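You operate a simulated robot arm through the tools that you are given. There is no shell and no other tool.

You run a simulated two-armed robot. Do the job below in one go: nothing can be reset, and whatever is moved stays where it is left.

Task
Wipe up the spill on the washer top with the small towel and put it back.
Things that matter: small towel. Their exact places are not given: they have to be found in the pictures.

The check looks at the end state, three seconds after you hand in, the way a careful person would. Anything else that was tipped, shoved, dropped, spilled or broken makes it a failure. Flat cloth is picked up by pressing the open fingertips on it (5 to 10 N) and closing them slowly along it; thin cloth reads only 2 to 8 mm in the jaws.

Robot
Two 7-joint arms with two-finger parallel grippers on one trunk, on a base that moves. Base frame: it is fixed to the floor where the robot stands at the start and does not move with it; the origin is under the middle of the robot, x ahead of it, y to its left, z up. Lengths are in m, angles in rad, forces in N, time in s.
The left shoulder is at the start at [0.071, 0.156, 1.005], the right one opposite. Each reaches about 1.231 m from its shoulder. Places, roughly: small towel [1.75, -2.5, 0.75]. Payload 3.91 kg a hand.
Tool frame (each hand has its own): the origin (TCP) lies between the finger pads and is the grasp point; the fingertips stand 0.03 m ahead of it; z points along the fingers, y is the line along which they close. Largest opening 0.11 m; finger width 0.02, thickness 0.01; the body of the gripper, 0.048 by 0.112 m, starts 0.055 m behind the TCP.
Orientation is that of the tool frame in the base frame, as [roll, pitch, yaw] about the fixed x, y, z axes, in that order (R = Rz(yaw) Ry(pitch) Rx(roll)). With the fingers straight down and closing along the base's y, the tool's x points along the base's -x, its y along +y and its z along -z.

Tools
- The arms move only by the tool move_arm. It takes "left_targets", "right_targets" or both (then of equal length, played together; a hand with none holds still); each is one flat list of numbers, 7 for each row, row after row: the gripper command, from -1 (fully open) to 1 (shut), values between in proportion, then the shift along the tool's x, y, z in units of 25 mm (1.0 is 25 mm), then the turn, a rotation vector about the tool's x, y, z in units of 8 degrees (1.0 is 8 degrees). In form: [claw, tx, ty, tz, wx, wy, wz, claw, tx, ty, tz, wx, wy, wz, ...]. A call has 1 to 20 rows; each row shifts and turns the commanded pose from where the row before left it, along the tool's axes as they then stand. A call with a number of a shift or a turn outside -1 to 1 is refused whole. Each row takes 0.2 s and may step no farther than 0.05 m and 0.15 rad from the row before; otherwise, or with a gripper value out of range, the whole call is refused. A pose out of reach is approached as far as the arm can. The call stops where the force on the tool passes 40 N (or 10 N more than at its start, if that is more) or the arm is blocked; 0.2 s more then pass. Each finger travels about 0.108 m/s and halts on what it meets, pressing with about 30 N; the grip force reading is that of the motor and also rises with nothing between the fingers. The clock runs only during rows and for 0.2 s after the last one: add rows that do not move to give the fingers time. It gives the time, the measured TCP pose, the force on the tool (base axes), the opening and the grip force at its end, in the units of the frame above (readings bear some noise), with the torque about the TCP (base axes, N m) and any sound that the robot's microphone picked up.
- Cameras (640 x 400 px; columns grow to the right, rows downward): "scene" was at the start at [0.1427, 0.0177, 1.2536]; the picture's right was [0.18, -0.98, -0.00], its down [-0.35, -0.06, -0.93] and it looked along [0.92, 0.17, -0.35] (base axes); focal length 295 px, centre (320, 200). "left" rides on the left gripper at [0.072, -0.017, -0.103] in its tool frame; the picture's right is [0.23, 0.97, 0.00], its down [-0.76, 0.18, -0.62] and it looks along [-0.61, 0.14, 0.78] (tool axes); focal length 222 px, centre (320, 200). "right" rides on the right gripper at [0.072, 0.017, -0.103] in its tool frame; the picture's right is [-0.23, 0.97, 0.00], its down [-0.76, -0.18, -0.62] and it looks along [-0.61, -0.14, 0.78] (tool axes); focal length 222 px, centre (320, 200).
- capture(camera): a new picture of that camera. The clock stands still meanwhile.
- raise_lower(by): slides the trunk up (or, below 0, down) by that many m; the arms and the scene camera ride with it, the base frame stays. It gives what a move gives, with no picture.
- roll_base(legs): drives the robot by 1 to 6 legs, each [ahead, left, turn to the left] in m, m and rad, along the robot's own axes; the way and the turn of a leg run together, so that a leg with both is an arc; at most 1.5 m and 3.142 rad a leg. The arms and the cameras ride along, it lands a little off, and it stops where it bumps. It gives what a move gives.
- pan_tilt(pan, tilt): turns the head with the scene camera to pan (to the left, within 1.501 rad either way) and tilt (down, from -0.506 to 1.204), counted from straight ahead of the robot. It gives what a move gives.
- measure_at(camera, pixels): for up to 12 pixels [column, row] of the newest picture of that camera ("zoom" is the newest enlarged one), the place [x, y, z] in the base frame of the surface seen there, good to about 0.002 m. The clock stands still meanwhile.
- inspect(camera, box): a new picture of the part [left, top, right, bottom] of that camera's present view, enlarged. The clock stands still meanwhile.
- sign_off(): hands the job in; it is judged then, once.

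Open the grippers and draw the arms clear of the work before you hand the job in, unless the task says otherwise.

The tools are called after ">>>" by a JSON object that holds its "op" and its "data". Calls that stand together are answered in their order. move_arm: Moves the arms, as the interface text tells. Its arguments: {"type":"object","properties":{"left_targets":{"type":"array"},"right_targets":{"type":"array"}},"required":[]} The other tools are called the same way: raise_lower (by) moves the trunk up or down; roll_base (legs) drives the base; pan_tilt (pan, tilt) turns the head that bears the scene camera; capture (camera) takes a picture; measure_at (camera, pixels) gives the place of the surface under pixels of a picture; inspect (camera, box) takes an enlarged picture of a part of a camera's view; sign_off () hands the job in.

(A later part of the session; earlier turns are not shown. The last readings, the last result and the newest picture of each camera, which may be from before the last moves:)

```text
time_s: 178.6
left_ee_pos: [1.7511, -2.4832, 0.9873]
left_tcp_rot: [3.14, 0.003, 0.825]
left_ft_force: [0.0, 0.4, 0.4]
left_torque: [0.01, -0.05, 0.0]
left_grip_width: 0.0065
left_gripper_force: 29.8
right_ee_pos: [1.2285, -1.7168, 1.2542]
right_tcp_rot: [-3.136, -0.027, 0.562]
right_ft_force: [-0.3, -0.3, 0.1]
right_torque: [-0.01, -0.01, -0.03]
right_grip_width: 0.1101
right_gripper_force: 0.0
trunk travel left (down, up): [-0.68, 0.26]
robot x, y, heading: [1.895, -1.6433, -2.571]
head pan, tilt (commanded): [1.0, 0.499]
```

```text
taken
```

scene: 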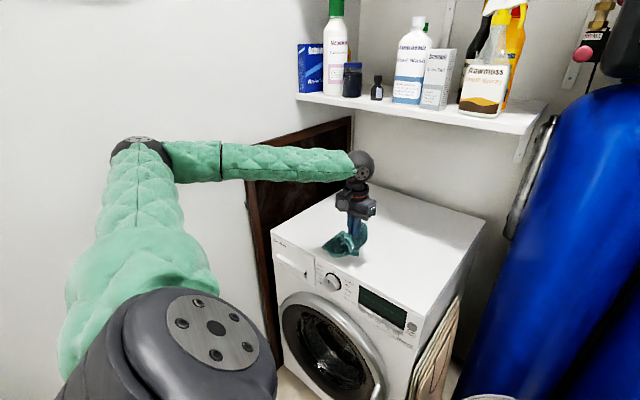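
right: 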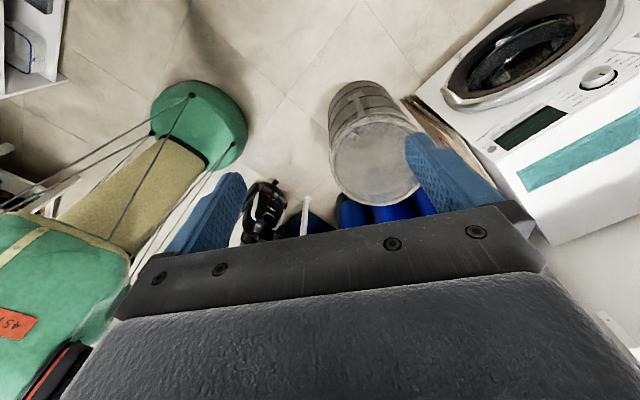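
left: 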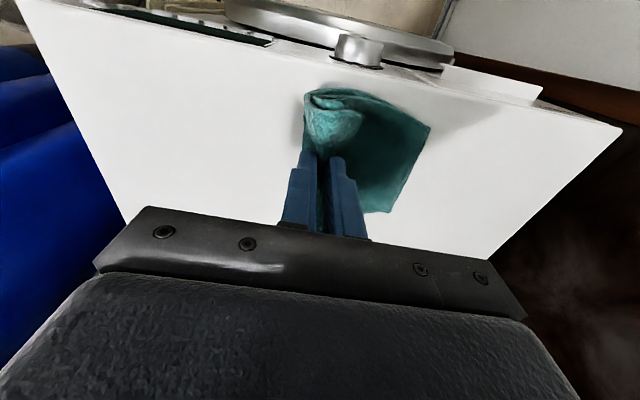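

The hand is vertical and follows again, holding one end with the towel trailing to the left. I raise the trunk 0.2 m so the towel hangs and unfolds by its own weight.

>>> {"op": "raise_lower", "data": {"by": 0.2}}

>>> {"op": "capture", "data": {"camera": "scene"}}

>>> {"op": "capture", "data": {"camera": "left"}}

```text
time_s: 180.8
left_ee_pos: [1.751, -2.482, 1.1861]
left_tcp_rot: [3.14, 0.002, 0.827]
left_ft_force: [-0.6, 0.2, 0.0]
left_torque: [-0.02, -0.05, 0.01]
left_grip_width: 0.0064
left_gripper_force: 30.0
right_ee_pos: [1.2296, -1.717, 1.4545]
right_tcp_rot: [-3.136, -0.026, 0.563]
right_ft_force: [0.3, 0.0, 0.2]
right_torque: [0.03, 0.01, 0.01]
right_grip_width: 0.1098
right_gripper_force: 0.0
trunk travel left (down, up): [-0.88, 0.06]
robot x, y, heading: [1.8962, -1.6414, -2.58]
head pan, tilt (commanded): [1.0, 0.499]
```

```text
taken
```

scene: 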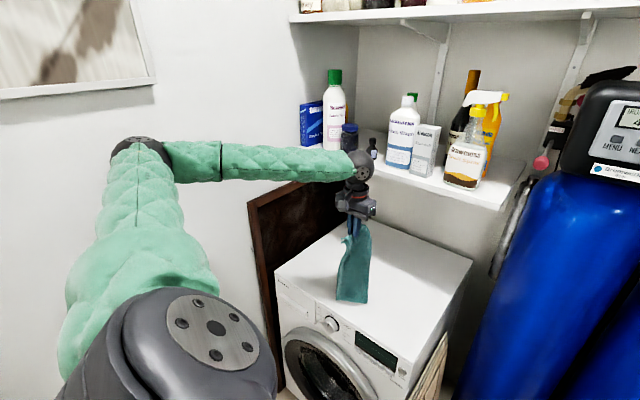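

```text
taken
```

left: 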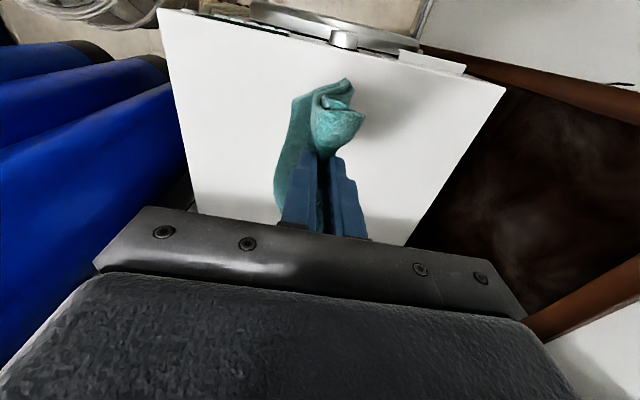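

The towel now hangs straight and unfolded from its end. I measure its lower end before moving it over the right end of its original place.

>>> {"op": "measure_at", "data": {"camera": "scene", "pixels": [[340, 295], [365, 300], [352, 285], [352, 240], [370, 235], [338, 285], [360, 160], [345, 170], [130, 145], [150, 160]]}}

>>> {"op": "inspect", "data": {"camera": "scene", "box": [290, 130, 430, 320]}}

```text
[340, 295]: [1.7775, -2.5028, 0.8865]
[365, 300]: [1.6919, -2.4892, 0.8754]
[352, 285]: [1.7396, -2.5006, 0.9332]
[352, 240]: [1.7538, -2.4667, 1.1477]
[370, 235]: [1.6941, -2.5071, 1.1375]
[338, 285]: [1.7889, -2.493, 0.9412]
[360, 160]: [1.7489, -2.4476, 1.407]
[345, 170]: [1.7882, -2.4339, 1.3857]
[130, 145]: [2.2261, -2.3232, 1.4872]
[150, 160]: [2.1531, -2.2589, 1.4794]
```

```text
2.11 times, centred on (360, 225) of scene
```

zoom: 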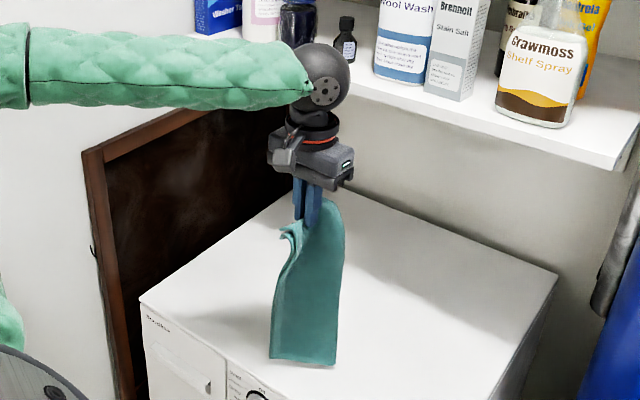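

The lower edge, from (1.778,-2.503) to (1.692,-2.489), hangs 2–3 cm above the top but is twisted relative to the washer. I check the towel's attitude from the hand camera too.

>>> {"op": "measure_at", "data": {"camera": "left", "pixels": [[296, 105], [292, 130], [285, 160], [279, 190], [282, 205], [345, 82], [330, 110], [355, 120], [310, 95], [300, 140]]}}

>>> {"op": "inspect", "data": {"camera": "left", "box": [230, 60, 410, 240]}}

```text
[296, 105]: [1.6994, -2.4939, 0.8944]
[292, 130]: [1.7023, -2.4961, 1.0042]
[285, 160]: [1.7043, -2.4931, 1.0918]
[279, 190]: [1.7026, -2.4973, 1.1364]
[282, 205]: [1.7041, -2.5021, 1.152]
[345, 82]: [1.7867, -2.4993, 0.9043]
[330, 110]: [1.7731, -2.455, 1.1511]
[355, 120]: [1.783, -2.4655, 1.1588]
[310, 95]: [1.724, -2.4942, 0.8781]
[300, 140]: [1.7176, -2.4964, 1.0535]
```

```text
2.22 times, centred on (320, 150) of left
```

zoom: 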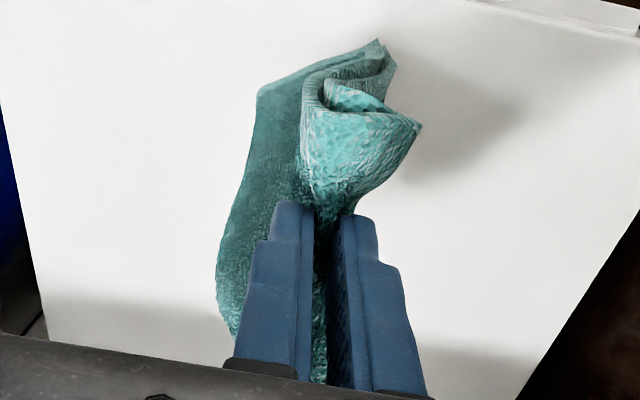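

The towel's body hangs in a plane along world x; rotating the hand by about +55° will bring it square to the washer with the tail on the right. I rotate in steps and check the pose.

>>> {"op": "move_arm", "data": {"left_targets": [1, 0, 0, 0, 0, 0, -0.7, 1, 0, 0, 0, 0, 0, -0.7, 1, 0, 0, 0, 0, 0, -0.7]}}

```text
time_s: 181.6
left_ee_pos: [1.7515, -2.4817, 1.1871]
left_tcp_rot: [3.14, 0.004, 1.119]
left_ft_force: [0.0, 0.8, -0.2]
left_torque: [0.0, -0.01, -0.1]
left_grip_width: 0.0065
left_gripper_force: 29.9
right_ee_pos: [1.2293, -1.7177, 1.4529]
right_tcp_rot: [-3.136, -0.027, 0.562]
right_ft_force: [-0.2, -0.3, -0.1]
right_torque: [-0.02, 0.03, -0.04]
right_grip_width: 0.1103
right_gripper_force: 0.1
trunk travel left (down, up): [-0.88, 0.06]
robot x, y, heading: [1.892, -1.646, -2.572]
head pan, tilt (commanded): [1.0, 0.499]
```

The rotation is followed exactly (yaw 1.119). I continue to about 1.79.

>>> {"op": "move_arm", "data": {"left_targets": [1, 0, 0, 0, 0, 0, -0.7, 1, 0, 0, 0, 0, 0, -0.7, 1, 0, 0, 0, 0, 0, -0.7, 1, 0, 0, 0, 0, 0, -0.7, 1, 0, 0, 0, 0, 0, -0.7, 1, 0, 0, 0, 0, 0, -0.7, 1, 0, 0, 0, 0, 0, -0.6, 1, 0, 0, 0, 0, 0, 0]}}

>>> {"op": "capture", "data": {"camera": "scene"}}

>>> {"op": "capture", "data": {"camera": "left"}}

```text
time_s: 183.4
left_ee_pos: [1.751, -2.4834, 1.1875]
left_tcp_rot: [3.141, 0.002, 1.789]
left_ft_force: [0.4, -0.3, 0.5]
left_torque: [0.01, -0.02, -0.15]
left_grip_width: 0.0064
left_gripper_force: 30.2
right_ee_pos: [1.2283, -1.7158, 1.4543]
right_tcp_rot: [-3.135, -0.027, 0.562]
right_ft_force: [0.0, 0.1, -0.4]
right_torque: [-0.01, -0.02, -0.02]
right_grip_width: 0.1098
right_gripper_force: 0.0
trunk travel left (down, up): [-0.88, 0.06]
robot x, y, heading: [1.8923, -1.6402, -2.574]
head pan, tilt (commanded): [1.0, 0.499]
```

```text
taken
```

scene: 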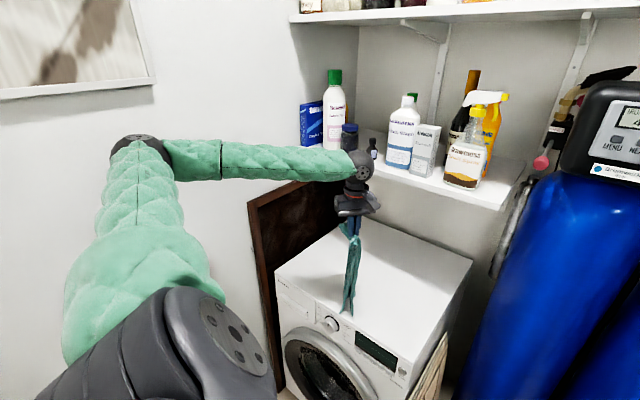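

```text
taken
```

left: 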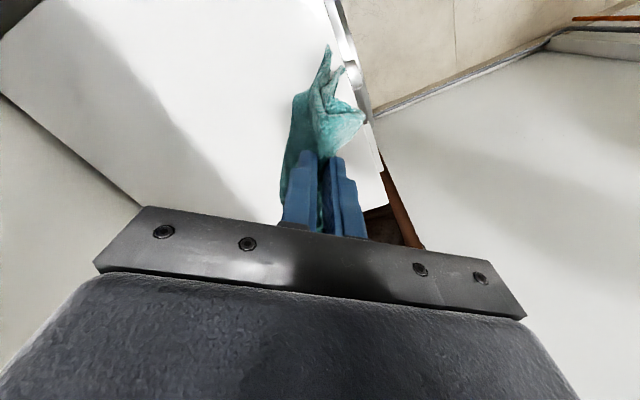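

The towel turned with the hand and is nearly edge-on now. I measure its lower corners to confirm it is square to the washer.

>>> {"op": "measure_at", "data": {"camera": "left", "pixels": [[327, 50], [322, 60], [296, 100], [290, 130], [285, 165], [283, 190], [308, 95], [340, 70], [300, 120]]}}

>>> {"op": "measure_at", "data": {"camera": "scene", "pixels": [[346, 310], [350, 305], [353, 300], [352, 270], [345, 290], [356, 240]]}}

>>> {"op": "inspect", "data": {"camera": "scene", "box": [300, 140, 420, 330]}}

```text
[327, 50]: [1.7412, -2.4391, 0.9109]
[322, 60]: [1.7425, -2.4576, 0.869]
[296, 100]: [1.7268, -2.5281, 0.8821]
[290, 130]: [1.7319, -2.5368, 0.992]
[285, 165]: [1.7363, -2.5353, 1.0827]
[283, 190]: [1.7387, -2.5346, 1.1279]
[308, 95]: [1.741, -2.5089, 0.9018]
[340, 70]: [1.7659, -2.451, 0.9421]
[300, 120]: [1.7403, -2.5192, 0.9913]
```

```text
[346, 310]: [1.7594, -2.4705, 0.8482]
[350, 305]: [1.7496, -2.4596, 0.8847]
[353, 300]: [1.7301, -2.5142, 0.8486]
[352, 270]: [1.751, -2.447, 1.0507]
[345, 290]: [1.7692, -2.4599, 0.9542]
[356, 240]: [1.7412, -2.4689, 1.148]
```

```text
2.11 times, centred on (360, 235) of scene
```

zoom: 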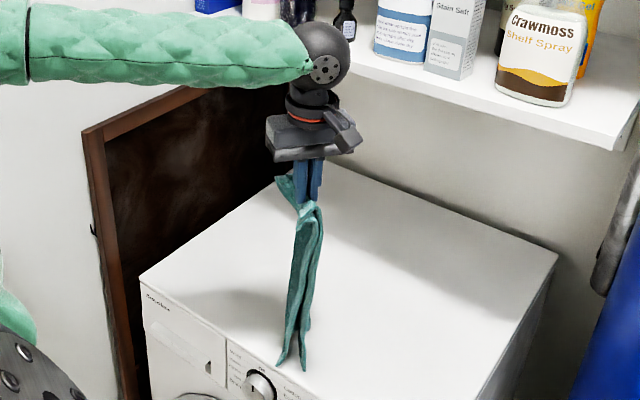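

The towel plane now heads about 82°, past the wanted 50°. I turn back about 0.45 rad, let it settle and measure again.

>>> {"op": "move_arm", "data": {"left_targets": [1, 0, 0, 0, 0, 0, 0.8, 1, 0, 0, 0, 0, 0, 0.8, 1, 0, 0, 0, 0, 0, 0.8, 1, 0, 0, 0, 0, 0, 0.8, 1, 0, 0, 0, 0, 0, 0, 1, 0, 0, 0, 0, 0, 0, 1, 0, 0, 0, 0, 0, 0, 1, 0, 0, 0, 0, 0, 0]}}

>>> {"op": "capture", "data": {"camera": "left"}}

>>> {"op": "inspect", "data": {"camera": "scene", "box": [300, 140, 420, 330]}}

```text
time_s: 185.2
left_ee_pos: [1.7507, -2.4825, 1.1865]
left_tcp_rot: [3.142, 0.003, 1.343]
left_ft_force: [0.7, 0.0, -0.4]
left_torque: [0.02, 0.02, 0.1]
left_grip_width: 0.0063
left_gripper_force: 30.2
right_ee_pos: [1.2302, -1.7173, 1.4535]
right_tcp_rot: [-3.136, -0.026, 0.562]
right_ft_force: [-0.1, 0.5, -0.2]
right_torque: [0.02, 0.01, 0.0]
right_grip_width: 0.11
right_gripper_force: 0.1
trunk travel left (down, up): [-0.88, 0.06]
robot x, y, heading: [1.8953, -1.643, -2.569]
head pan, tilt (commanded): [1.0, 0.499]
```

```text
taken
```

left: 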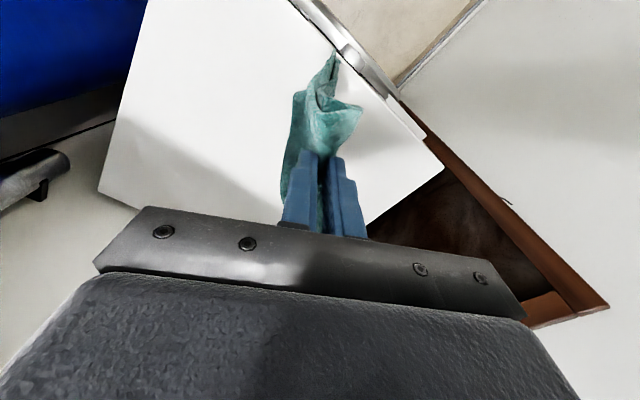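

```text
2.11 times, centred on (360, 235) of scene
```

zoom: 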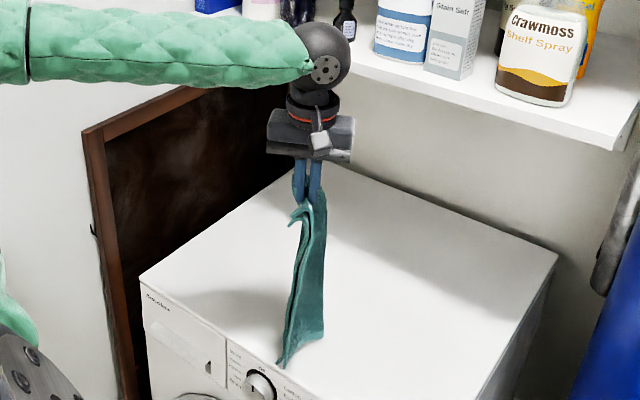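

I measure the plane of the hanging towel again.

>>> {"op": "measure_at", "data": {"camera": "left", "pixels": [[333, 55], [325, 65], [300, 98], [293, 130], [288, 160], [310, 95], [340, 80], [345, 115]]}}

>>> {"op": "measure_at", "data": {"camera": "zoom", "pixels": [[283, 360], [320, 330], [300, 345], [290, 320], [322, 260], [305, 260]]}}

```text
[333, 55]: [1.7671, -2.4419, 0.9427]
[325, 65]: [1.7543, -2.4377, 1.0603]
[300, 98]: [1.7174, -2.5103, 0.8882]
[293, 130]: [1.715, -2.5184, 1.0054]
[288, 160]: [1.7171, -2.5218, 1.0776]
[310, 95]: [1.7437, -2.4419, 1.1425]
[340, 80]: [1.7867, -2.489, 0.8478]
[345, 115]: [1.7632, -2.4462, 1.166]
```

```text
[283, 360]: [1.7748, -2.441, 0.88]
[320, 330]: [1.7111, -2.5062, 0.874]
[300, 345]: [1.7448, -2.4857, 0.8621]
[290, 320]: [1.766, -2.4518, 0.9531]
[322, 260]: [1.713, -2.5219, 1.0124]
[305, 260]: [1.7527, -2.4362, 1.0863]
```

The hanging towel is now square to the washer (width heading ≈46°). I shift the base slightly (about 5 cm left, 1 cm ahead) so the hand can reach the left end of the original spot comfortably.

>>> {"op": "roll_base", "data": {"legs": [[0.0135, 0.0567, 0]]}}

>>> {"op": "capture", "data": {"camera": "scene"}}

```text
time_s: 186.1
left_ee_pos: [1.7675, -2.5314, 1.191]
left_tcp_rot: [3.139, 0.007, 1.343]
left_ft_force: [0.0, 0.8, 0.2]
left_torque: [0.01, -0.03, 0.08]
left_grip_width: 0.0058
left_gripper_force: 29.9
right_ee_pos: [1.2443, -1.767, 1.4523]
right_tcp_rot: [-3.139, -0.024, 0.562]
right_ft_force: [0.4, 0.6, -0.7]
right_torque: [-0.04, 0.01, 0.01]
right_grip_width: 0.1102
right_gripper_force: 0.0
trunk travel left (down, up): [-0.88, 0.06]
robot x, y, heading: [1.9133, -1.6942, -2.575]
head pan, tilt (commanded): [1.0, 0.499]
```

```text
taken
```

scene: 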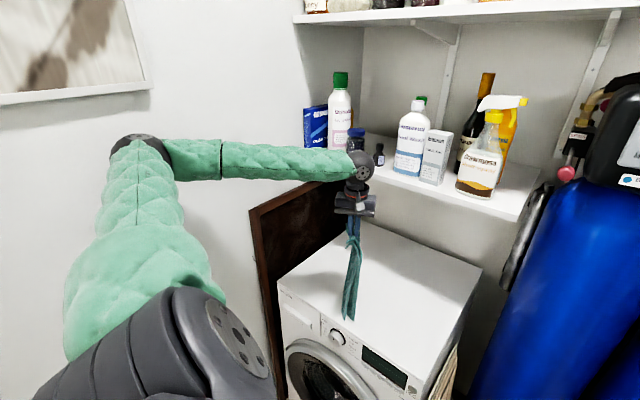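

I move the hanging towel toward the left end of its original place, first two small steps to check tracking.

>>> {"op": "move_arm", "data": {"left_targets": [1, -0.7, 0.23, 0, 0, 0, 0, 1, -0.7, 0.23, 0, 0, 0, 0]}}

```text
time_s: 186.7
left_ee_pos: [1.77, -2.5724, 1.1882]
left_tcp_rot: [3.14, 0.006, 1.341]
left_ft_force: [0.6, 0.1, -1.0]
left_torque: [0.02, -0.02, 0.1]
left_grip_width: 0.0059
left_gripper_force: 29.8
right_ee_pos: [1.2461, -1.7695, 1.4528]
right_tcp_rot: [-3.136, -0.027, 0.56]
right_ft_force: [-0.6, -0.1, -0.4]
right_torque: [0.01, -0.02, -0.03]
right_grip_width: 0.1101
right_gripper_force: 0.0
trunk travel left (down, up): [-0.88, 0.06]
robot x, y, heading: [1.9136, -1.6955, -2.575]
head pan, tilt (commanded): [1.0, 0.499]
```

Tracking is good. I continue the remaining few centimetres.

>>> {"op": "move_arm", "data": {"left_targets": [1, -0.7, 0.23, 0, 0, 0, 0, 1, -0.7, 0.23, 0, 0, 0, 0, 1, -0.3, 0.2, 0, 0, 0, 0, 1, 0, 0, 0, 0, 0, 0, 1, 0, 0, 0, 0, 0, 0, 1, 0, 0, 0, 0, 0, 0]}}

>>> {"op": "inspect", "data": {"camera": "scene", "box": [280, 120, 480, 340]}}

>>> {"op": "capture", "data": {"camera": "left"}}

```text
time_s: 188.1
left_ee_pos: [1.7805, -2.6184, 1.1868]
left_tcp_rot: [3.141, 0.003, 1.343]
left_ft_force: [-0.5, 0.1, -0.5]
left_torque: [0.01, 0.0, 0.11]
left_grip_width: 0.0064
left_gripper_force: 29.6
right_ee_pos: [1.247, -1.7715, 1.4542]
right_tcp_rot: [-3.134, -0.026, 0.563]
right_ft_force: [1.0, -0.7, 0.8]
right_torque: [0.01, 0.01, -0.01]
right_grip_width: 0.1099
right_gripper_force: 0.2
trunk travel left (down, up): [-0.88, 0.06]
robot x, y, heading: [1.9104, -1.6966, -2.569]
head pan, tilt (commanded): [1.0, 0.499]
```

```text
1.82 times, centred on (380, 230) of scene
```

zoom: 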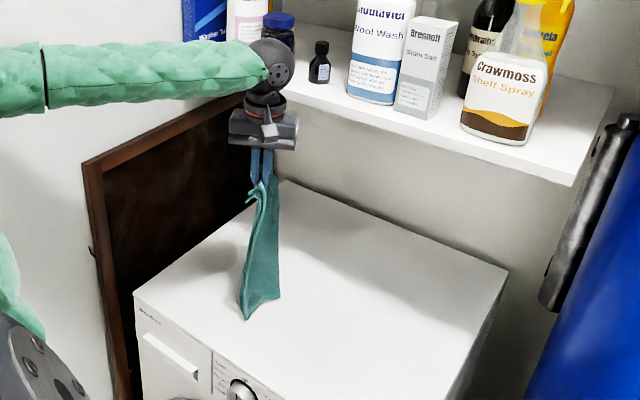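

```text
taken
```

left: 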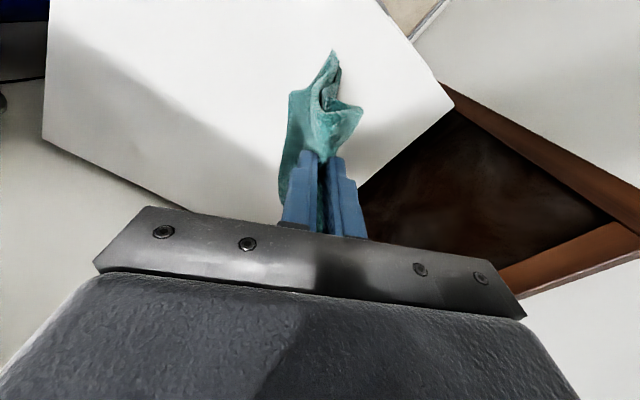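

The tail is on the left (+s) side of the body, so the better lay-down starts from the right end with the hand moving left. I measure the lower corners to place the far end right.

>>> {"op": "measure_at", "data": {"camera": "zoom", "pixels": [[243, 317], [278, 296], [262, 303], [250, 270], [275, 250], [252, 192]]}}

>>> {"op": "measure_at", "data": {"camera": "left", "pixels": [[333, 53], [297, 100], [345, 112], [330, 130], [290, 150]]}}

```text
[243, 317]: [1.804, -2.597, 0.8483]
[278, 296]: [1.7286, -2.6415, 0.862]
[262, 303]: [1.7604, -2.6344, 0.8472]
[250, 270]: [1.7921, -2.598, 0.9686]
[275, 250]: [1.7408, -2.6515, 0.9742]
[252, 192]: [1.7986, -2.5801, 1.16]
```

```text
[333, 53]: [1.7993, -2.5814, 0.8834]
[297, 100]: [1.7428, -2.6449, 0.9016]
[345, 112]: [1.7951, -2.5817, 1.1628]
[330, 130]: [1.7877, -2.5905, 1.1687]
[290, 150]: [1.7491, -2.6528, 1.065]
```

I carry the towel to the right along the line of its original place, so that its lower end comes over (1.52,-2.405), with a 0.1 rad yaw trim.

>>> {"op": "move_arm", "data": {"left_targets": [1, 0, 0, 0, 0, 0, -0.72, 1, 0.539, -0.838, 0, 0, 0, 0, 1, 0.539, -0.838, 0, 0, 0, 0, 1, 0.539, -0.838, 0, 0, 0, 0, 1, 0.539, -0.838, 0, 0, 0, 0, 1, 0.539, -0.838, 0, 0, 0, 0, 1, 0.539, -0.838, 0, 0, 0, 0, 1, 0.539, -0.838, 0, 0, 0, 0, 1, 0.539, -0.838, 0, 0, 0, 0, 1, 0.539, -0.838, 0, 0, 0, 0, 1, 0.539, -0.838, 0, 0, 0, 0, 1, 0.539, -0.838, 0, 0, 0, 0, 1, 0.539, -0.838, 0, 0, 0, 0, 1, 0.539, -0.838, 0, 0, 0, 0, 1, 0, 0, 0, 0, 0, 0, 1, 0, 0, 0, 0, 0, 0, 1, 0, 0, 0, 0, 0, 0, 1, 0, 0, 0, 0, 0, 0]}}

>>> {"op": "inspect", "data": {"camera": "scene", "box": [300, 120, 540, 360]}}

>>> {"op": "capture", "data": {"camera": "left"}}

```text
time_s: 191.9
left_ee_pos: [1.5312, -2.4069, 1.1889]
left_tcp_rot: [-3.14, 0.003, 1.442]
left_ft_force: [-0.1, 0.2, -0.9]
left_torque: [0.0, 0.01, -0.02]
left_grip_width: 0.0062
left_gripper_force: 30.1
right_ee_pos: [1.2468, -1.7703, 1.4535]
right_tcp_rot: [-3.135, -0.028, 0.562]
right_ft_force: [-1.1, 0.5, -0.4]
right_torque: [0.0, 0.04, 0.0]
right_grip_width: 0.1101
right_gripper_force: 0.0
trunk travel left (down, up): [-0.88, 0.06]
robot x, y, heading: [1.9109, -1.6971, -2.575]
head pan, tilt (commanded): [1.0, 0.499]
```

```text
1.67 times, centred on (420, 240) of scene
```

zoom: 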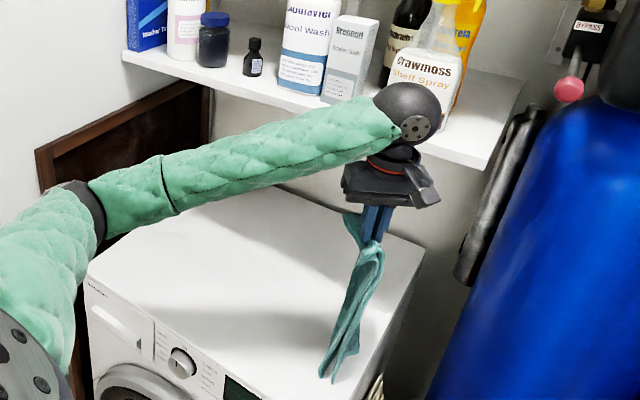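

```text
taken
```

left: 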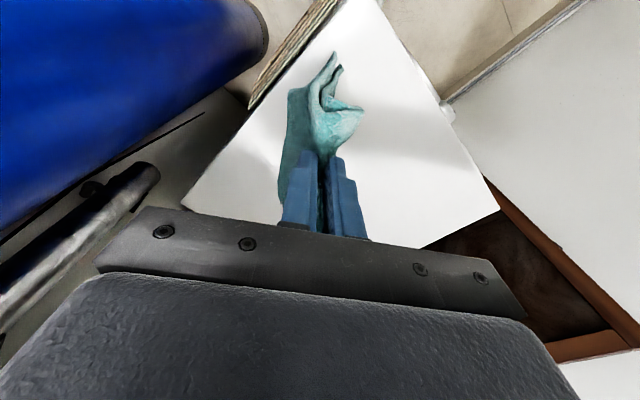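

The towel hangs over the right end of its place. I measure its lower corners once more.

>>> {"op": "measure_at", "data": {"camera": "left", "pixels": [[334, 55], [325, 70], [296, 95], [290, 120], [285, 150], [342, 68]]}}

>>> {"op": "measure_at", "data": {"camera": "zoom", "pixels": [[323, 374], [353, 347], [340, 365], [350, 310], [372, 300], [352, 225]]}}

```text
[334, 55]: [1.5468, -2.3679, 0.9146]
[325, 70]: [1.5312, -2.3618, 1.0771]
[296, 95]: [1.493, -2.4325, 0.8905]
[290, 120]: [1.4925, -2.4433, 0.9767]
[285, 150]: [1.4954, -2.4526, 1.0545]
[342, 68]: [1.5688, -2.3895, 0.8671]
```

```text
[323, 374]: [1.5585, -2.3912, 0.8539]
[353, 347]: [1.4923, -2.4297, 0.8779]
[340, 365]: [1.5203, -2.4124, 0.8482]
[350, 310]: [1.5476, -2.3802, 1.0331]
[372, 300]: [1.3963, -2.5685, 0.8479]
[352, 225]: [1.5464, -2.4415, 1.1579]
```

The lower corners match the original right end (width heading 47°). I lower until the end touches, then begin laying the towel leftwards along an arc (first half).

>>> {"op": "move_arm", "data": {"left_targets": [1, 0, 0, 0.7, 0, 0, 0, 1, 0, 0, 0.7, 0, 0, 0, 1, -0.418, 0.615, 0.047, 0, 0, 0, 1, -0.418, 0.615, 0.047, 0, 0, 0, 1, -0.411, 0.605, 0.14, 0, 0, 0, 1, -0.411, 0.605, 0.14, 0, 0, 0, 1, -0.396, 0.584, 0.232, 0, 0, 0, 1, -0.396, 0.584, 0.232, 0, 0, 0, 1, -0.376, 0.553, 0.318, 0, 0, 0, 1, -0.376, 0.553, 0.318, 0, 0, 0]}}

>>> {"op": "inspect", "data": {"camera": "scene", "box": [300, 120, 540, 360]}}

```text
time_s: 194.1
left_ee_pos: [1.6394, -2.5034, 1.1174]
left_tcp_rot: [-3.141, 0.005, 1.441]
left_ft_force: [-0.5, -0.2, -0.4]
left_torque: [0.02, 0.01, -0.04]
left_grip_width: 0.0061
left_gripper_force: 29.8
right_ee_pos: [1.2473, -1.7708, 1.4543]
right_tcp_rot: [-3.134, -0.025, 0.563]
right_ft_force: [0.4, 0.6, -0.4]
right_torque: [0.01, -0.01, 0.03]
right_grip_width: 0.1099
right_gripper_force: 0.0
trunk travel left (down, up): [-0.88, 0.06]
robot x, y, heading: [1.9152, -1.6984, -2.574]
head pan, tilt (commanded): [1.0, 0.499]
```

```text
1.67 times, centred on (420, 240) of scene
```

zoom: 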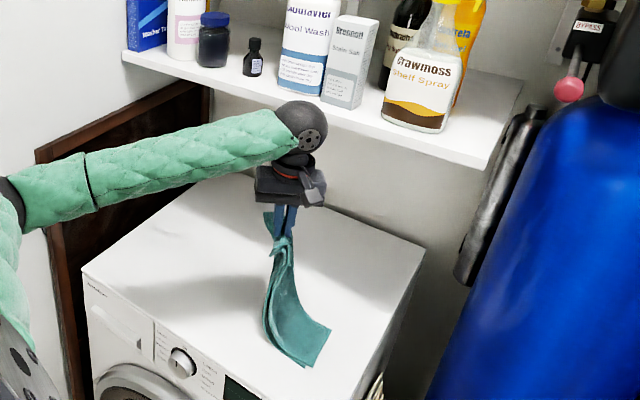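

The towel is laying out to the right as wanted. I check how far its right end has slid.

>>> {"op": "measure_at", "data": {"camera": "zoom", "pixels": [[329, 332], [310, 362], [285, 352], [268, 330], [300, 300], [322, 345]]}}

```text
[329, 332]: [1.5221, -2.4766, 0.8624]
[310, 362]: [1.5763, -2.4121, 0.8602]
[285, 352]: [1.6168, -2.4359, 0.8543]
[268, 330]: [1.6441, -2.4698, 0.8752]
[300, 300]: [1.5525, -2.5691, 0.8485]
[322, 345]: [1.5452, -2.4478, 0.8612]
```

The right end slid about 4.7 cm to the left. I take the towel back up, shift 5 cm further right, and will lay it again with more slack.

>>> {"op": "move_arm", "data": {"left_targets": [1, 0.585, -0.785, -0.5, 0, 0, 0, 1, 0.585, -0.785, -0.5, 0, 0, 0, 1, 0.585, -0.785, -0.4, 0, 0, 0, 1, 0.585, -0.785, -0.4, 0, 0, 0, 1, 0.585, -0.785, -0.4, 0, 0, 0, 1, 0.585, -0.785, -0.4, 0, 0, 0, 1, 0.585, -0.785, -0.4, 0, 0, 0, 1, 0.585, -0.785, 0, 0, 0, 0, 1, 0, 0, 0, 0, 0, 0, 1, 0, 0, 0, 0, 0, 0, 1, 0, 0, 0, 0, 0, 0, 1, 0, 0, 0, 0, 0, 0]}}

>>> {"op": "capture", "data": {"camera": "left"}}

>>> {"op": "inspect", "data": {"camera": "scene", "box": [300, 120, 540, 360]}}

```text
time_s: 196.7
left_ee_pos: [1.4972, -2.3658, 1.1904]
left_tcp_rot: [3.141, 0.005, 1.441]
left_ft_force: [-0.6, -0.2, -0.2]
left_torque: [0.02, 0.01, -0.05]
left_grip_width: 0.006
left_gripper_force: 30.1
right_ee_pos: [1.2468, -1.7729, 1.4545]
right_tcp_rot: [-3.137, -0.028, 0.561]
right_ft_force: [-0.4, -0.2, -0.2]
right_torque: [-0.01, 0.0, 0.01]
right_grip_width: 0.1098
right_gripper_force: 0.1
trunk travel left (down, up): [-0.88, 0.06]
robot x, y, heading: [1.9126, -1.6967, -2.574]
head pan, tilt (commanded): [1.0, 0.499]
```

```text
taken
```

left: 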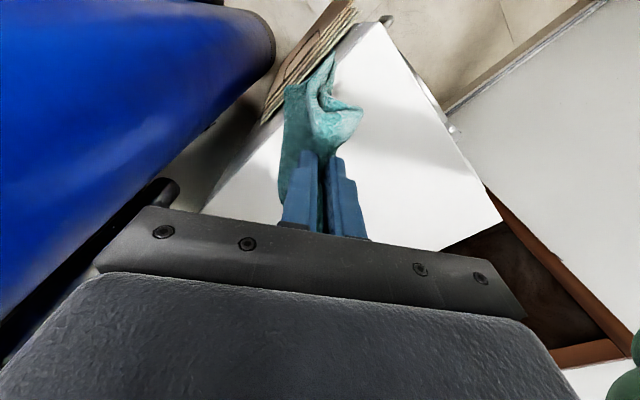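

```text
1.67 times, centred on (420, 240) of scene
```

zoom: 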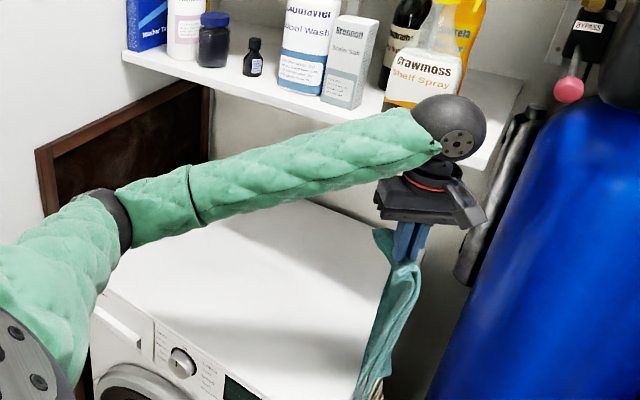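

Now it hangs right at the washer's edge, so I come back 3 cm left, touch down, and lay it again along a slacker path (first half).

>>> {"op": "move_arm", "data": {"left_targets": [1, -0.5, 0.39, 0, 0, 0, 0, 1, -0.5, 0.39, 0, 0, 0, 0, 1, 0, 0, 0, 0, 0, 0, 1, 0, 0, 0.55, 0, 0, 0, 1, 0, 0, 0.55, 0, 0, 0, 1, -0.337, 0.496, 0.262, 0, 0, 0, 1, -0.337, 0.496, 0.262, 0, 0, 0, 1, -0.337, 0.496, 0.31, 0, 0, 0, 1, -0.337, 0.496, 0.31, 0, 0, 0, 1, -0.331, 0.488, 0.358, 0, 0, 0, 1, -0.331, 0.488, 0.358, 0, 0, 0, 1, -0.321, 0.473, 0.403, 0, 0, 0, 1, -0.321, 0.473, 0.403, 0, 0, 0]}}

>>> {"op": "inspect", "data": {"camera": "scene", "box": [300, 120, 540, 360]}}

```text
time_s: 199.5
left_ee_pos: [1.603, -2.4714, 1.0975]
left_tcp_rot: [3.141, 0.004, 1.441]
left_ft_force: [-0.9, -0.8, -0.4]
left_torque: [0.0, 0.04, -0.08]
left_grip_width: 0.006
left_gripper_force: 29.8
right_ee_pos: [1.2472, -1.77, 1.4542]
right_tcp_rot: [-3.136, -0.026, 0.563]
right_ft_force: [0.2, 0.7, -0.4]
right_torque: [-0.01, 0.01, 0.0]
right_grip_width: 0.1101
right_gripper_force: 0.0
trunk travel left (down, up): [-0.88, 0.06]
robot x, y, heading: [1.9115, -1.7, -2.571]
head pan, tilt (commanded): [1.0, 0.499]
```

```text
1.67 times, centred on (420, 240) of scene
```

zoom: 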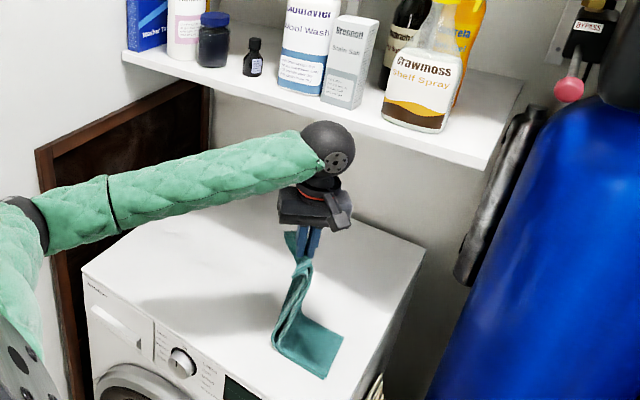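

The towel lies flat on the right and rises to the hand. I measure the right end again.

>>> {"op": "measure_at", "data": {"camera": "zoom", "pixels": [[341, 338], [324, 377], [310, 350], [278, 348], [290, 330], [310, 320]]}}

```text
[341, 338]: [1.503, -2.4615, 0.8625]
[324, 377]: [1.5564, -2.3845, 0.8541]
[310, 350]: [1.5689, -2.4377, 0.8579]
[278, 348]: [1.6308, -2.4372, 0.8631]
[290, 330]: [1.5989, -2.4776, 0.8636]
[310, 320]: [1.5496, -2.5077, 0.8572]
```

The right end is within about 2 cm of its original place. I continue laying the rest leftwards along the towel's line down to the surface.

>>> {"op": "move_arm", "data": {"left_targets": [1, -0.495, 0.637, 0.376, 0, 0, 0, 1, -0.49, 0.631, 0.445, 0, 0, 0, 1, -0.48, 0.617, 0.513, 0, 0, 0, 1, -0.464, 0.598, 0.578, 0, 0, 0, 1, -0.445, 0.573, 0.638, 0, 0, 0, 1, -0.42, 0.541, 0.694, 0, 0, 0, 1, -0.393, 0.505, 0.743, 0, 0, 0, 1, -0.361, 0.465, 0.786, 0, 0, 0, 1, -0.327, 0.421, 0.82, 0, 0, 0]}}

>>> {"op": "inspect", "data": {"camera": "scene", "box": [300, 120, 540, 360]}}

```text
time_s: 201.5
left_ee_pos: [1.7128, -2.587, 0.9559]
left_tcp_rot: [3.14, 0.003, 1.442]
left_ft_force: [-0.2, 0.1, 0.8]
left_torque: [0.0, 0.01, -0.05]
left_grip_width: 0.0061
left_gripper_force: 29.5
right_ee_pos: [1.2466, -1.7715, 1.4532]
right_tcp_rot: [-3.136, -0.026, 0.562]
right_ft_force: [0.7, -0.1, 0.3]
right_torque: [-0.01, 0.0, -0.01]
right_grip_width: 0.1102
right_gripper_force: 0.0
trunk travel left (down, up): [-0.88, 0.06]
robot x, y, heading: [1.9127, -1.6953, -2.57]
head pan, tilt (commanded): [1.0, 0.499]
```

```text
1.67 times, centred on (420, 240) of scene
```

zoom: 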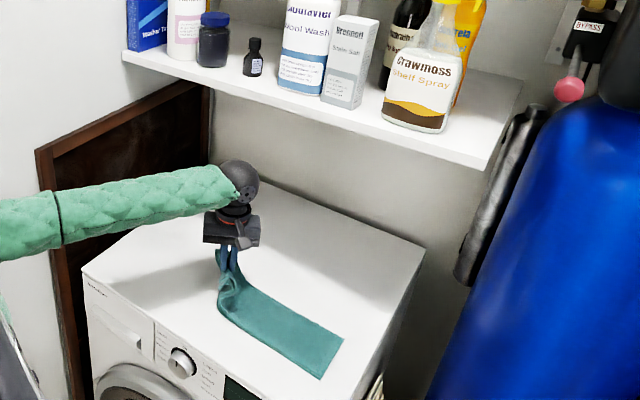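

The towel is laid out flat along its original line with only the held end still raised. I lower the last few centimetres.

>>> {"op": "move_arm", "data": {"left_targets": [1, -0.29, 0.374, 0.7, 0, 0, 0, 1, -0.252, 0.324, 0.7, 0, 0, 0, 1, -0.213, 0.274, 0.6, 0, 0, 0, 1, 0, 0, 0.2, 0, 0, 0, 1, 0, 0, 0, 0, 0, 0]}}

>>> {"op": "capture", "data": {"camera": "left"}}

>>> {"op": "inspect", "data": {"camera": "scene", "box": [340, 180, 520, 350]}}

```text
time_s: 202.7
left_ee_pos: [1.7358, -2.608, 0.901]
left_tcp_rot: [-3.139, 0.002, 1.443]
left_ft_force: [0.2, -0.3, 1.3]
left_torque: [0.01, 0.03, -0.05]
left_grip_width: 0.0061
left_gripper_force: 29.9
right_ee_pos: [1.2465, -1.7707, 1.4542]
right_tcp_rot: [-3.136, -0.026, 0.563]
right_ft_force: [-0.3, -0.1, -0.5]
right_torque: [0.0, -0.04, 0.02]
right_grip_width: 0.1102
right_gripper_force: 0.1
trunk travel left (down, up): [-0.88, 0.06]
robot x, y, heading: [1.9128, -1.6941, -2.568]
head pan, tilt (commanded): [1.0, 0.499]
```

```text
taken
```

left: 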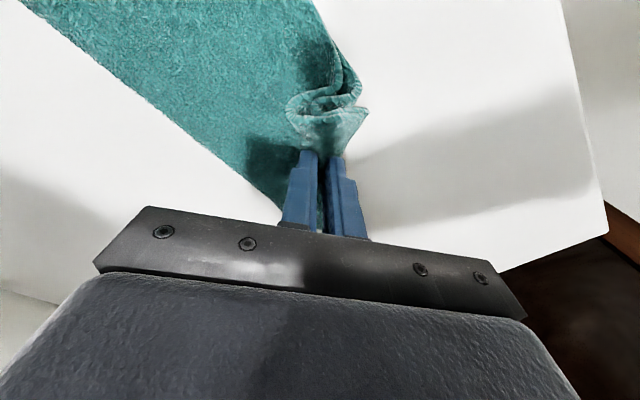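

```text
2.35 times, centred on (430, 265) of scene
```

zoom: 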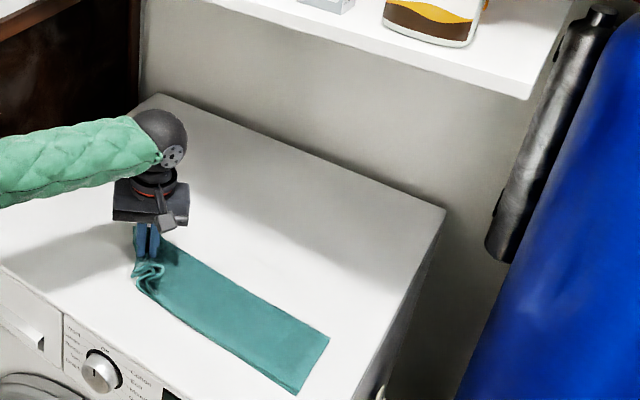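

The towel lies along its original line; only the pinched left end is gathered. I open the fingers slowly and lift away.

>>> {"op": "move_arm", "data": {"left_targets": [0.9, 0, 0, 0, 0, 0, 0, 0.75, 0, 0, 0, 0, 0, 0, 0.6, 0, 0, 0, 0, 0, 0, 0.45, 0, 0, 0, 0, 0, 0, 0.3, 0, 0, 0, 0, 0, 0, 0.2, 0, 0, 0, 0, 0, 0, 0.2, 0, 0, -0.4, 0, 0, 0, 0.2, 0, 0, -0.8, 0, 0, 0, 0.2, 0, 0, -0.8, 0, 0, 0, 0.2, 0, 0, -0.8, 0, 0, 0]}}

>>> {"op": "capture", "data": {"camera": "left"}}

>>> {"op": "inspect", "data": {"camera": "scene", "box": [340, 180, 520, 350]}}

```text
time_s: 204.9
left_ee_pos: [1.7351, -2.6075, 0.9719]
left_tcp_rot: [-3.141, 0.003, 1.439]
left_ft_force: [-0.5, -0.6, -0.7]
left_torque: [0.02, -0.01, 0.0]
left_grip_width: 0.0439
left_gripper_force: 0.2
right_ee_pos: [1.2474, -1.7711, 1.4538]
right_tcp_rot: [-3.135, -0.028, 0.562]
right_ft_force: [0.8, 0.0, 0.2]
right_torque: [-0.03, 0.02, -0.02]
right_grip_width: 0.1103
right_gripper_force: 0.0
trunk travel left (down, up): [-0.88, 0.06]
robot x, y, heading: [1.9102, -1.6927, -2.569]
head pan, tilt (commanded): [1.0, 0.499]
```

```text
taken
```

left: 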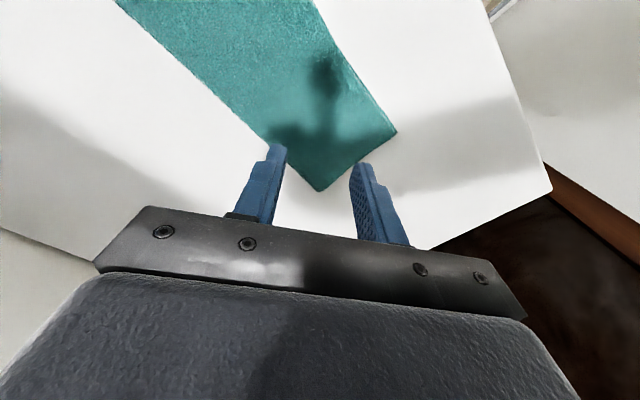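

```text
2.35 times, centred on (430, 265) of scene
```

zoom: 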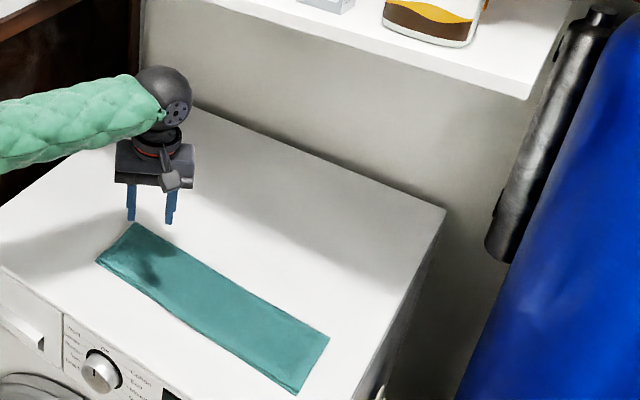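

The towel sprang flat and looks as it did at the start. I measure its corners to compare with the original ones.

>>> {"op": "measure_at", "data": {"camera": "zoom", "pixels": [[134, 226], [99, 260], [326, 338], [296, 390], [215, 300], [250, 180], [230, 160]]}}

>>> {"op": "measure_at", "data": {"camera": "left", "pixels": [[394, 133], [320, 188], [130, 8], [300, 100]]}}

```text
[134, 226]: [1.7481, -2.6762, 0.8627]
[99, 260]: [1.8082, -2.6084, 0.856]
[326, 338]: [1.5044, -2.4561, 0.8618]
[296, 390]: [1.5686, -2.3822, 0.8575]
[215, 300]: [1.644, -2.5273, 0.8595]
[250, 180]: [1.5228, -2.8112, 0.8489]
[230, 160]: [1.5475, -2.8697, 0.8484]
```

```text
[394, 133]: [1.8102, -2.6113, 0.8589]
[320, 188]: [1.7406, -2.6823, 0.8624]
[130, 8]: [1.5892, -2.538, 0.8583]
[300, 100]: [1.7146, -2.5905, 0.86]
```

All corners are within about 2 cm of the original place. I retract the left hand toward me at this height first, then up, and look at the whole washer top.

>>> {"op": "move_arm", "data": {"left_targets": [0.2, 0.8, -0.2, 0, 0, 0, 0, 0.2, 0.8, -0.2, 0, 0, 0, 0, 0.2, 0.8, -0.2, 0, 0, 0, 0, 0.2, 0.8, -0.2, 0, 0, 0, 0, 0.2, 0.8, -0.2, -0.4, 0, 0, 0, 0.2, 0.8, -0.2, -0.6, 0, 0, 0, 0.2, 0.6, -0.2, -0.6, 0, 0, 0, 0.2, 0, 0, 0, 0, 0, 0]}}

>>> {"op": "capture", "data": {"camera": "scene"}}

>>> {"op": "inspect", "data": {"camera": "scene", "box": [340, 200, 500, 300]}}

```text
time_s: 206.7
left_ee_pos: [1.7164, -2.4652, 1.013]
left_tcp_rot: [3.141, 0.003, 1.443]
left_ft_force: [-0.8, 0.3, -0.4]
left_torque: [0.01, 0.02, 0.0]
left_grip_width: 0.0442
left_gripper_force: 0.0
right_ee_pos: [1.2465, -1.771, 1.4545]
right_tcp_rot: [-3.137, -0.027, 0.563]
right_ft_force: [1.0, -0.6, 0.0]
right_torque: [0.02, 0.01, -0.03]
right_grip_width: 0.1099
right_gripper_force: 0.0
trunk travel left (down, up): [-0.88, 0.06]
robot x, y, heading: [1.9116, -1.6972, -2.571]
head pan, tilt (commanded): [1.0, 0.499]
```

```text
taken
```

scene: 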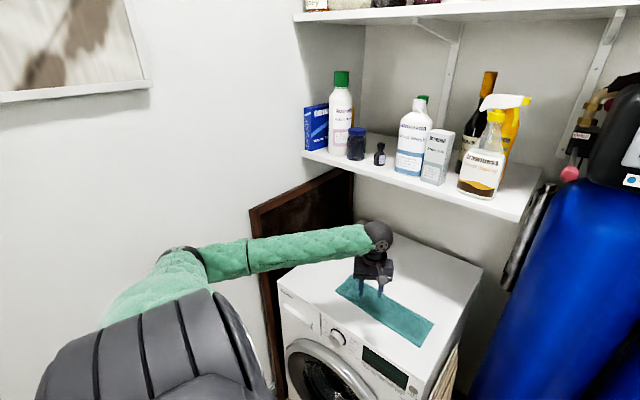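

```text
4.00 times, centred on (420, 250) of scene
```

zoom: 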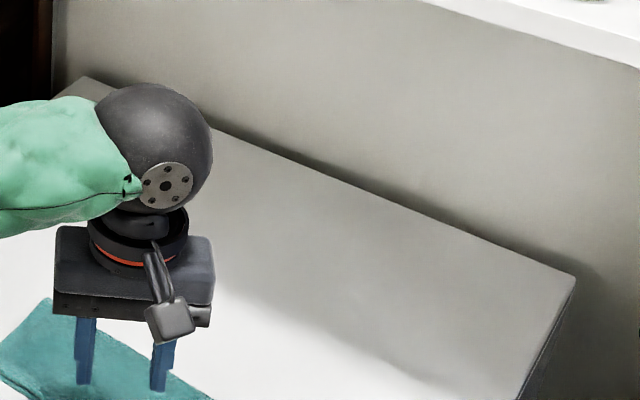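

The hand still covers the former spill. I draw it further back and up toward my body.

>>> {"op": "move_arm", "data": {"left_targets": [0.2, 0.9, -0.2, -0.4, 0, 0, 0, 0.2, 0.9, -0.2, -0.4, 0, 0, 0, 0.2, 0.9, -0.2, -0.4, 0, 0, 0, 0.2, 0.9, -0.2, -0.4, 0, 0, 0, 0.2, 0.9, -0.2, -0.4, 0, 0, 0, 0.2, 0.9, -0.2, -0.4, 0, 0, 0, 0.2, 0.9, -0.2, -0.4, 0, 0, 0, 0.2, 0, 0, 0, 0, 0, 0]}}

>>> {"op": "capture", "data": {"camera": "scene"}}

>>> {"op": "inspect", "data": {"camera": "scene", "box": [320, 210, 480, 310]}}

```text
time_s: 208.5
left_ee_pos: [1.7027, -2.3077, 1.0811]
left_tcp_rot: [3.141, 0.004, 1.442]
left_ft_force: [-0.6, 0.4, 0.4]
left_torque: [0.0, 0.0, 0.0]
left_grip_width: 0.044
left_gripper_force: 0.0
right_ee_pos: [1.2479, -1.7708, 1.4537]
right_tcp_rot: [-3.136, -0.026, 0.563]
right_ft_force: [0.1, 0.8, 0.2]
right_torque: [0.05, 0.0, -0.02]
right_grip_width: 0.1101
right_gripper_force: 0.2
trunk travel left (down, up): [-0.88, 0.06]
robot x, y, heading: [1.9104, -1.6993, -2.57]
head pan, tilt (commanded): [1.0, 0.499]
```

```text
taken
```

scene: 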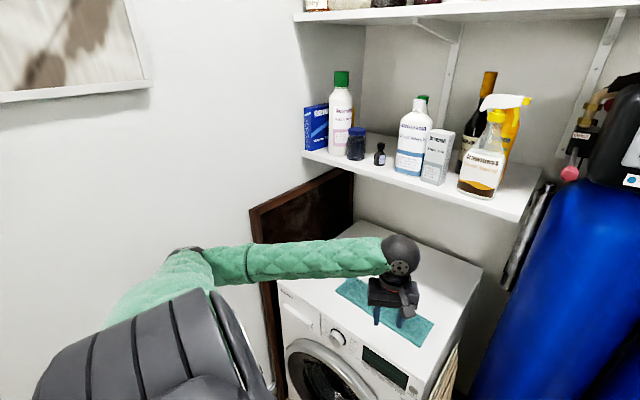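

```text
4.00 times, centred on (400, 260) of scene
```

zoom: 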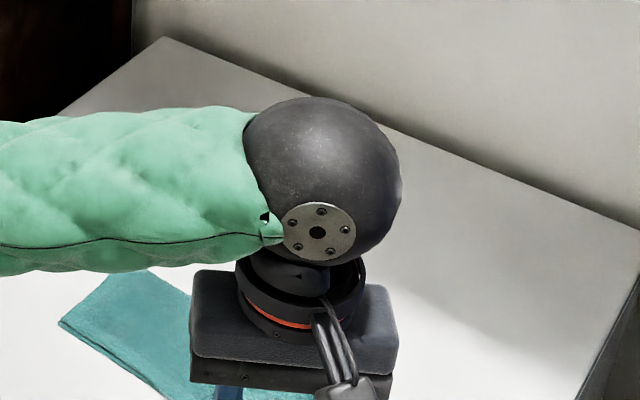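

The forearm still hides the spot. I swing the left hand to my front right (over free space) to clear the view.

>>> {"op": "move_arm", "data": {"left_targets": [0.2, 0.706, -0.885, 0, 0, 0, 0, 0.2, 0.706, -0.885, 0, 0, 0, 0, 0.2, 0.706, -0.885, 0, 0, 0, 0, 0.2, 0.706, -0.885, 0, 0, 0, 0, 0.2, 0.706, -0.885, 0, 0, 0, 0, 0.2, 0.706, -0.885, 0, 0, 0, 0, 0.2, 0.706, -0.885, 0, 0, 0, 0, 0.2, 0.706, -0.885, 0, 0, 0, 0, 0.2, 0, 0, 0, 0, 0, 0]}}

>>> {"op": "capture", "data": {"camera": "scene"}}

>>> {"op": "inspect", "data": {"camera": "scene", "box": [320, 210, 480, 310]}}

```text
time_s: 210.5
left_ee_pos: [1.5482, -2.1441, 1.0789]
left_tcp_rot: [-3.141, 0.003, 1.443]
left_ft_force: [-0.2, 0.8, -0.2]
left_torque: [-0.04, -0.03, 0.03]
left_grip_width: 0.0439
left_gripper_force: 0.1
right_ee_pos: [1.248, -1.7714, 1.4543]
right_tcp_rot: [-3.137, -0.027, 0.562]
right_ft_force: [0.6, 0.2, -1.1]
right_torque: [-0.02, 0.01, -0.03]
right_grip_width: 0.11
right_gripper_force: 0.1
trunk travel left (down, up): [-0.88, 0.06]
robot x, y, heading: [1.9124, -1.6955, -2.575]
head pan, tilt (commanded): [1.0, 0.499]
```

```text
taken
```

scene: 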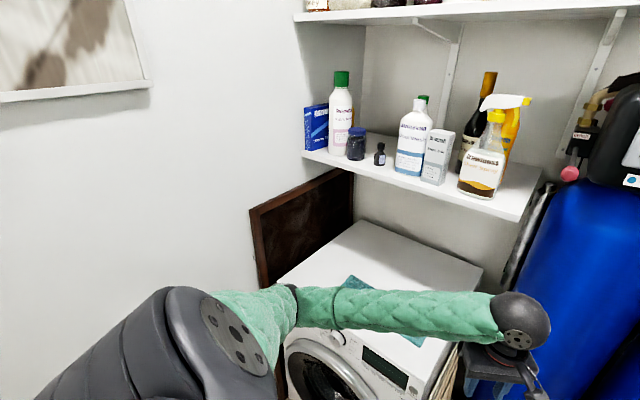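

```text
4.00 times, centred on (400, 260) of scene
```

zoom: 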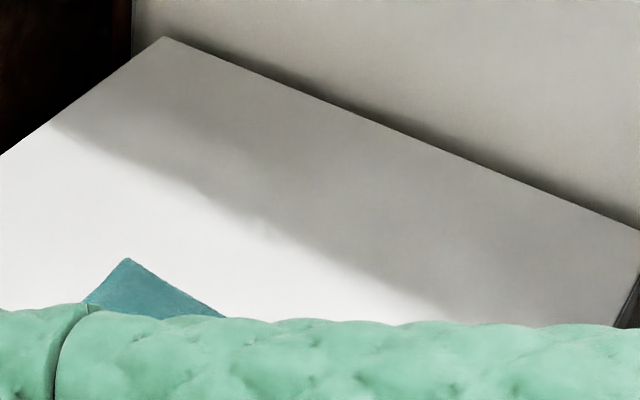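

The back of the washer top is visible and looks clean. I zoom in closely over the former spill spot to be sure.

>>> {"op": "inspect", "data": {"camera": "scene", "box": [345, 225, 425, 275]}}

>>> {"op": "measure_at", "data": {"camera": "scene", "pixels": [[388, 268], [380, 250], [375, 245], [390, 250], [365, 240], [385, 240]]}}

```text
8.00 times, centred on (385, 250) of scene
```

zoom: 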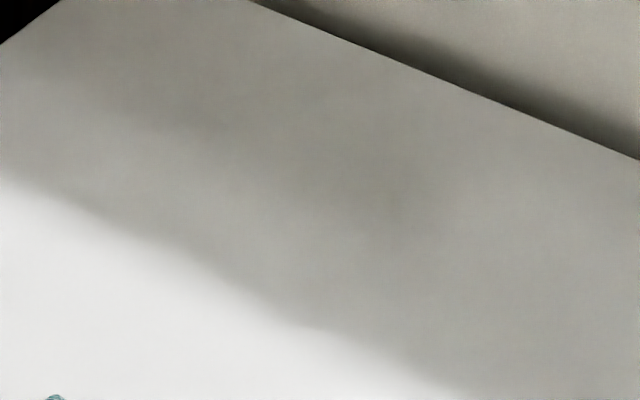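

```text
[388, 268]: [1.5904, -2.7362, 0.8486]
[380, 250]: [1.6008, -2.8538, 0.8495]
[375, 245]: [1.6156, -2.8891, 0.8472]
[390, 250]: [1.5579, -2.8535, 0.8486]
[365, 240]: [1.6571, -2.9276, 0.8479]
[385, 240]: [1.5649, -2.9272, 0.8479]
```

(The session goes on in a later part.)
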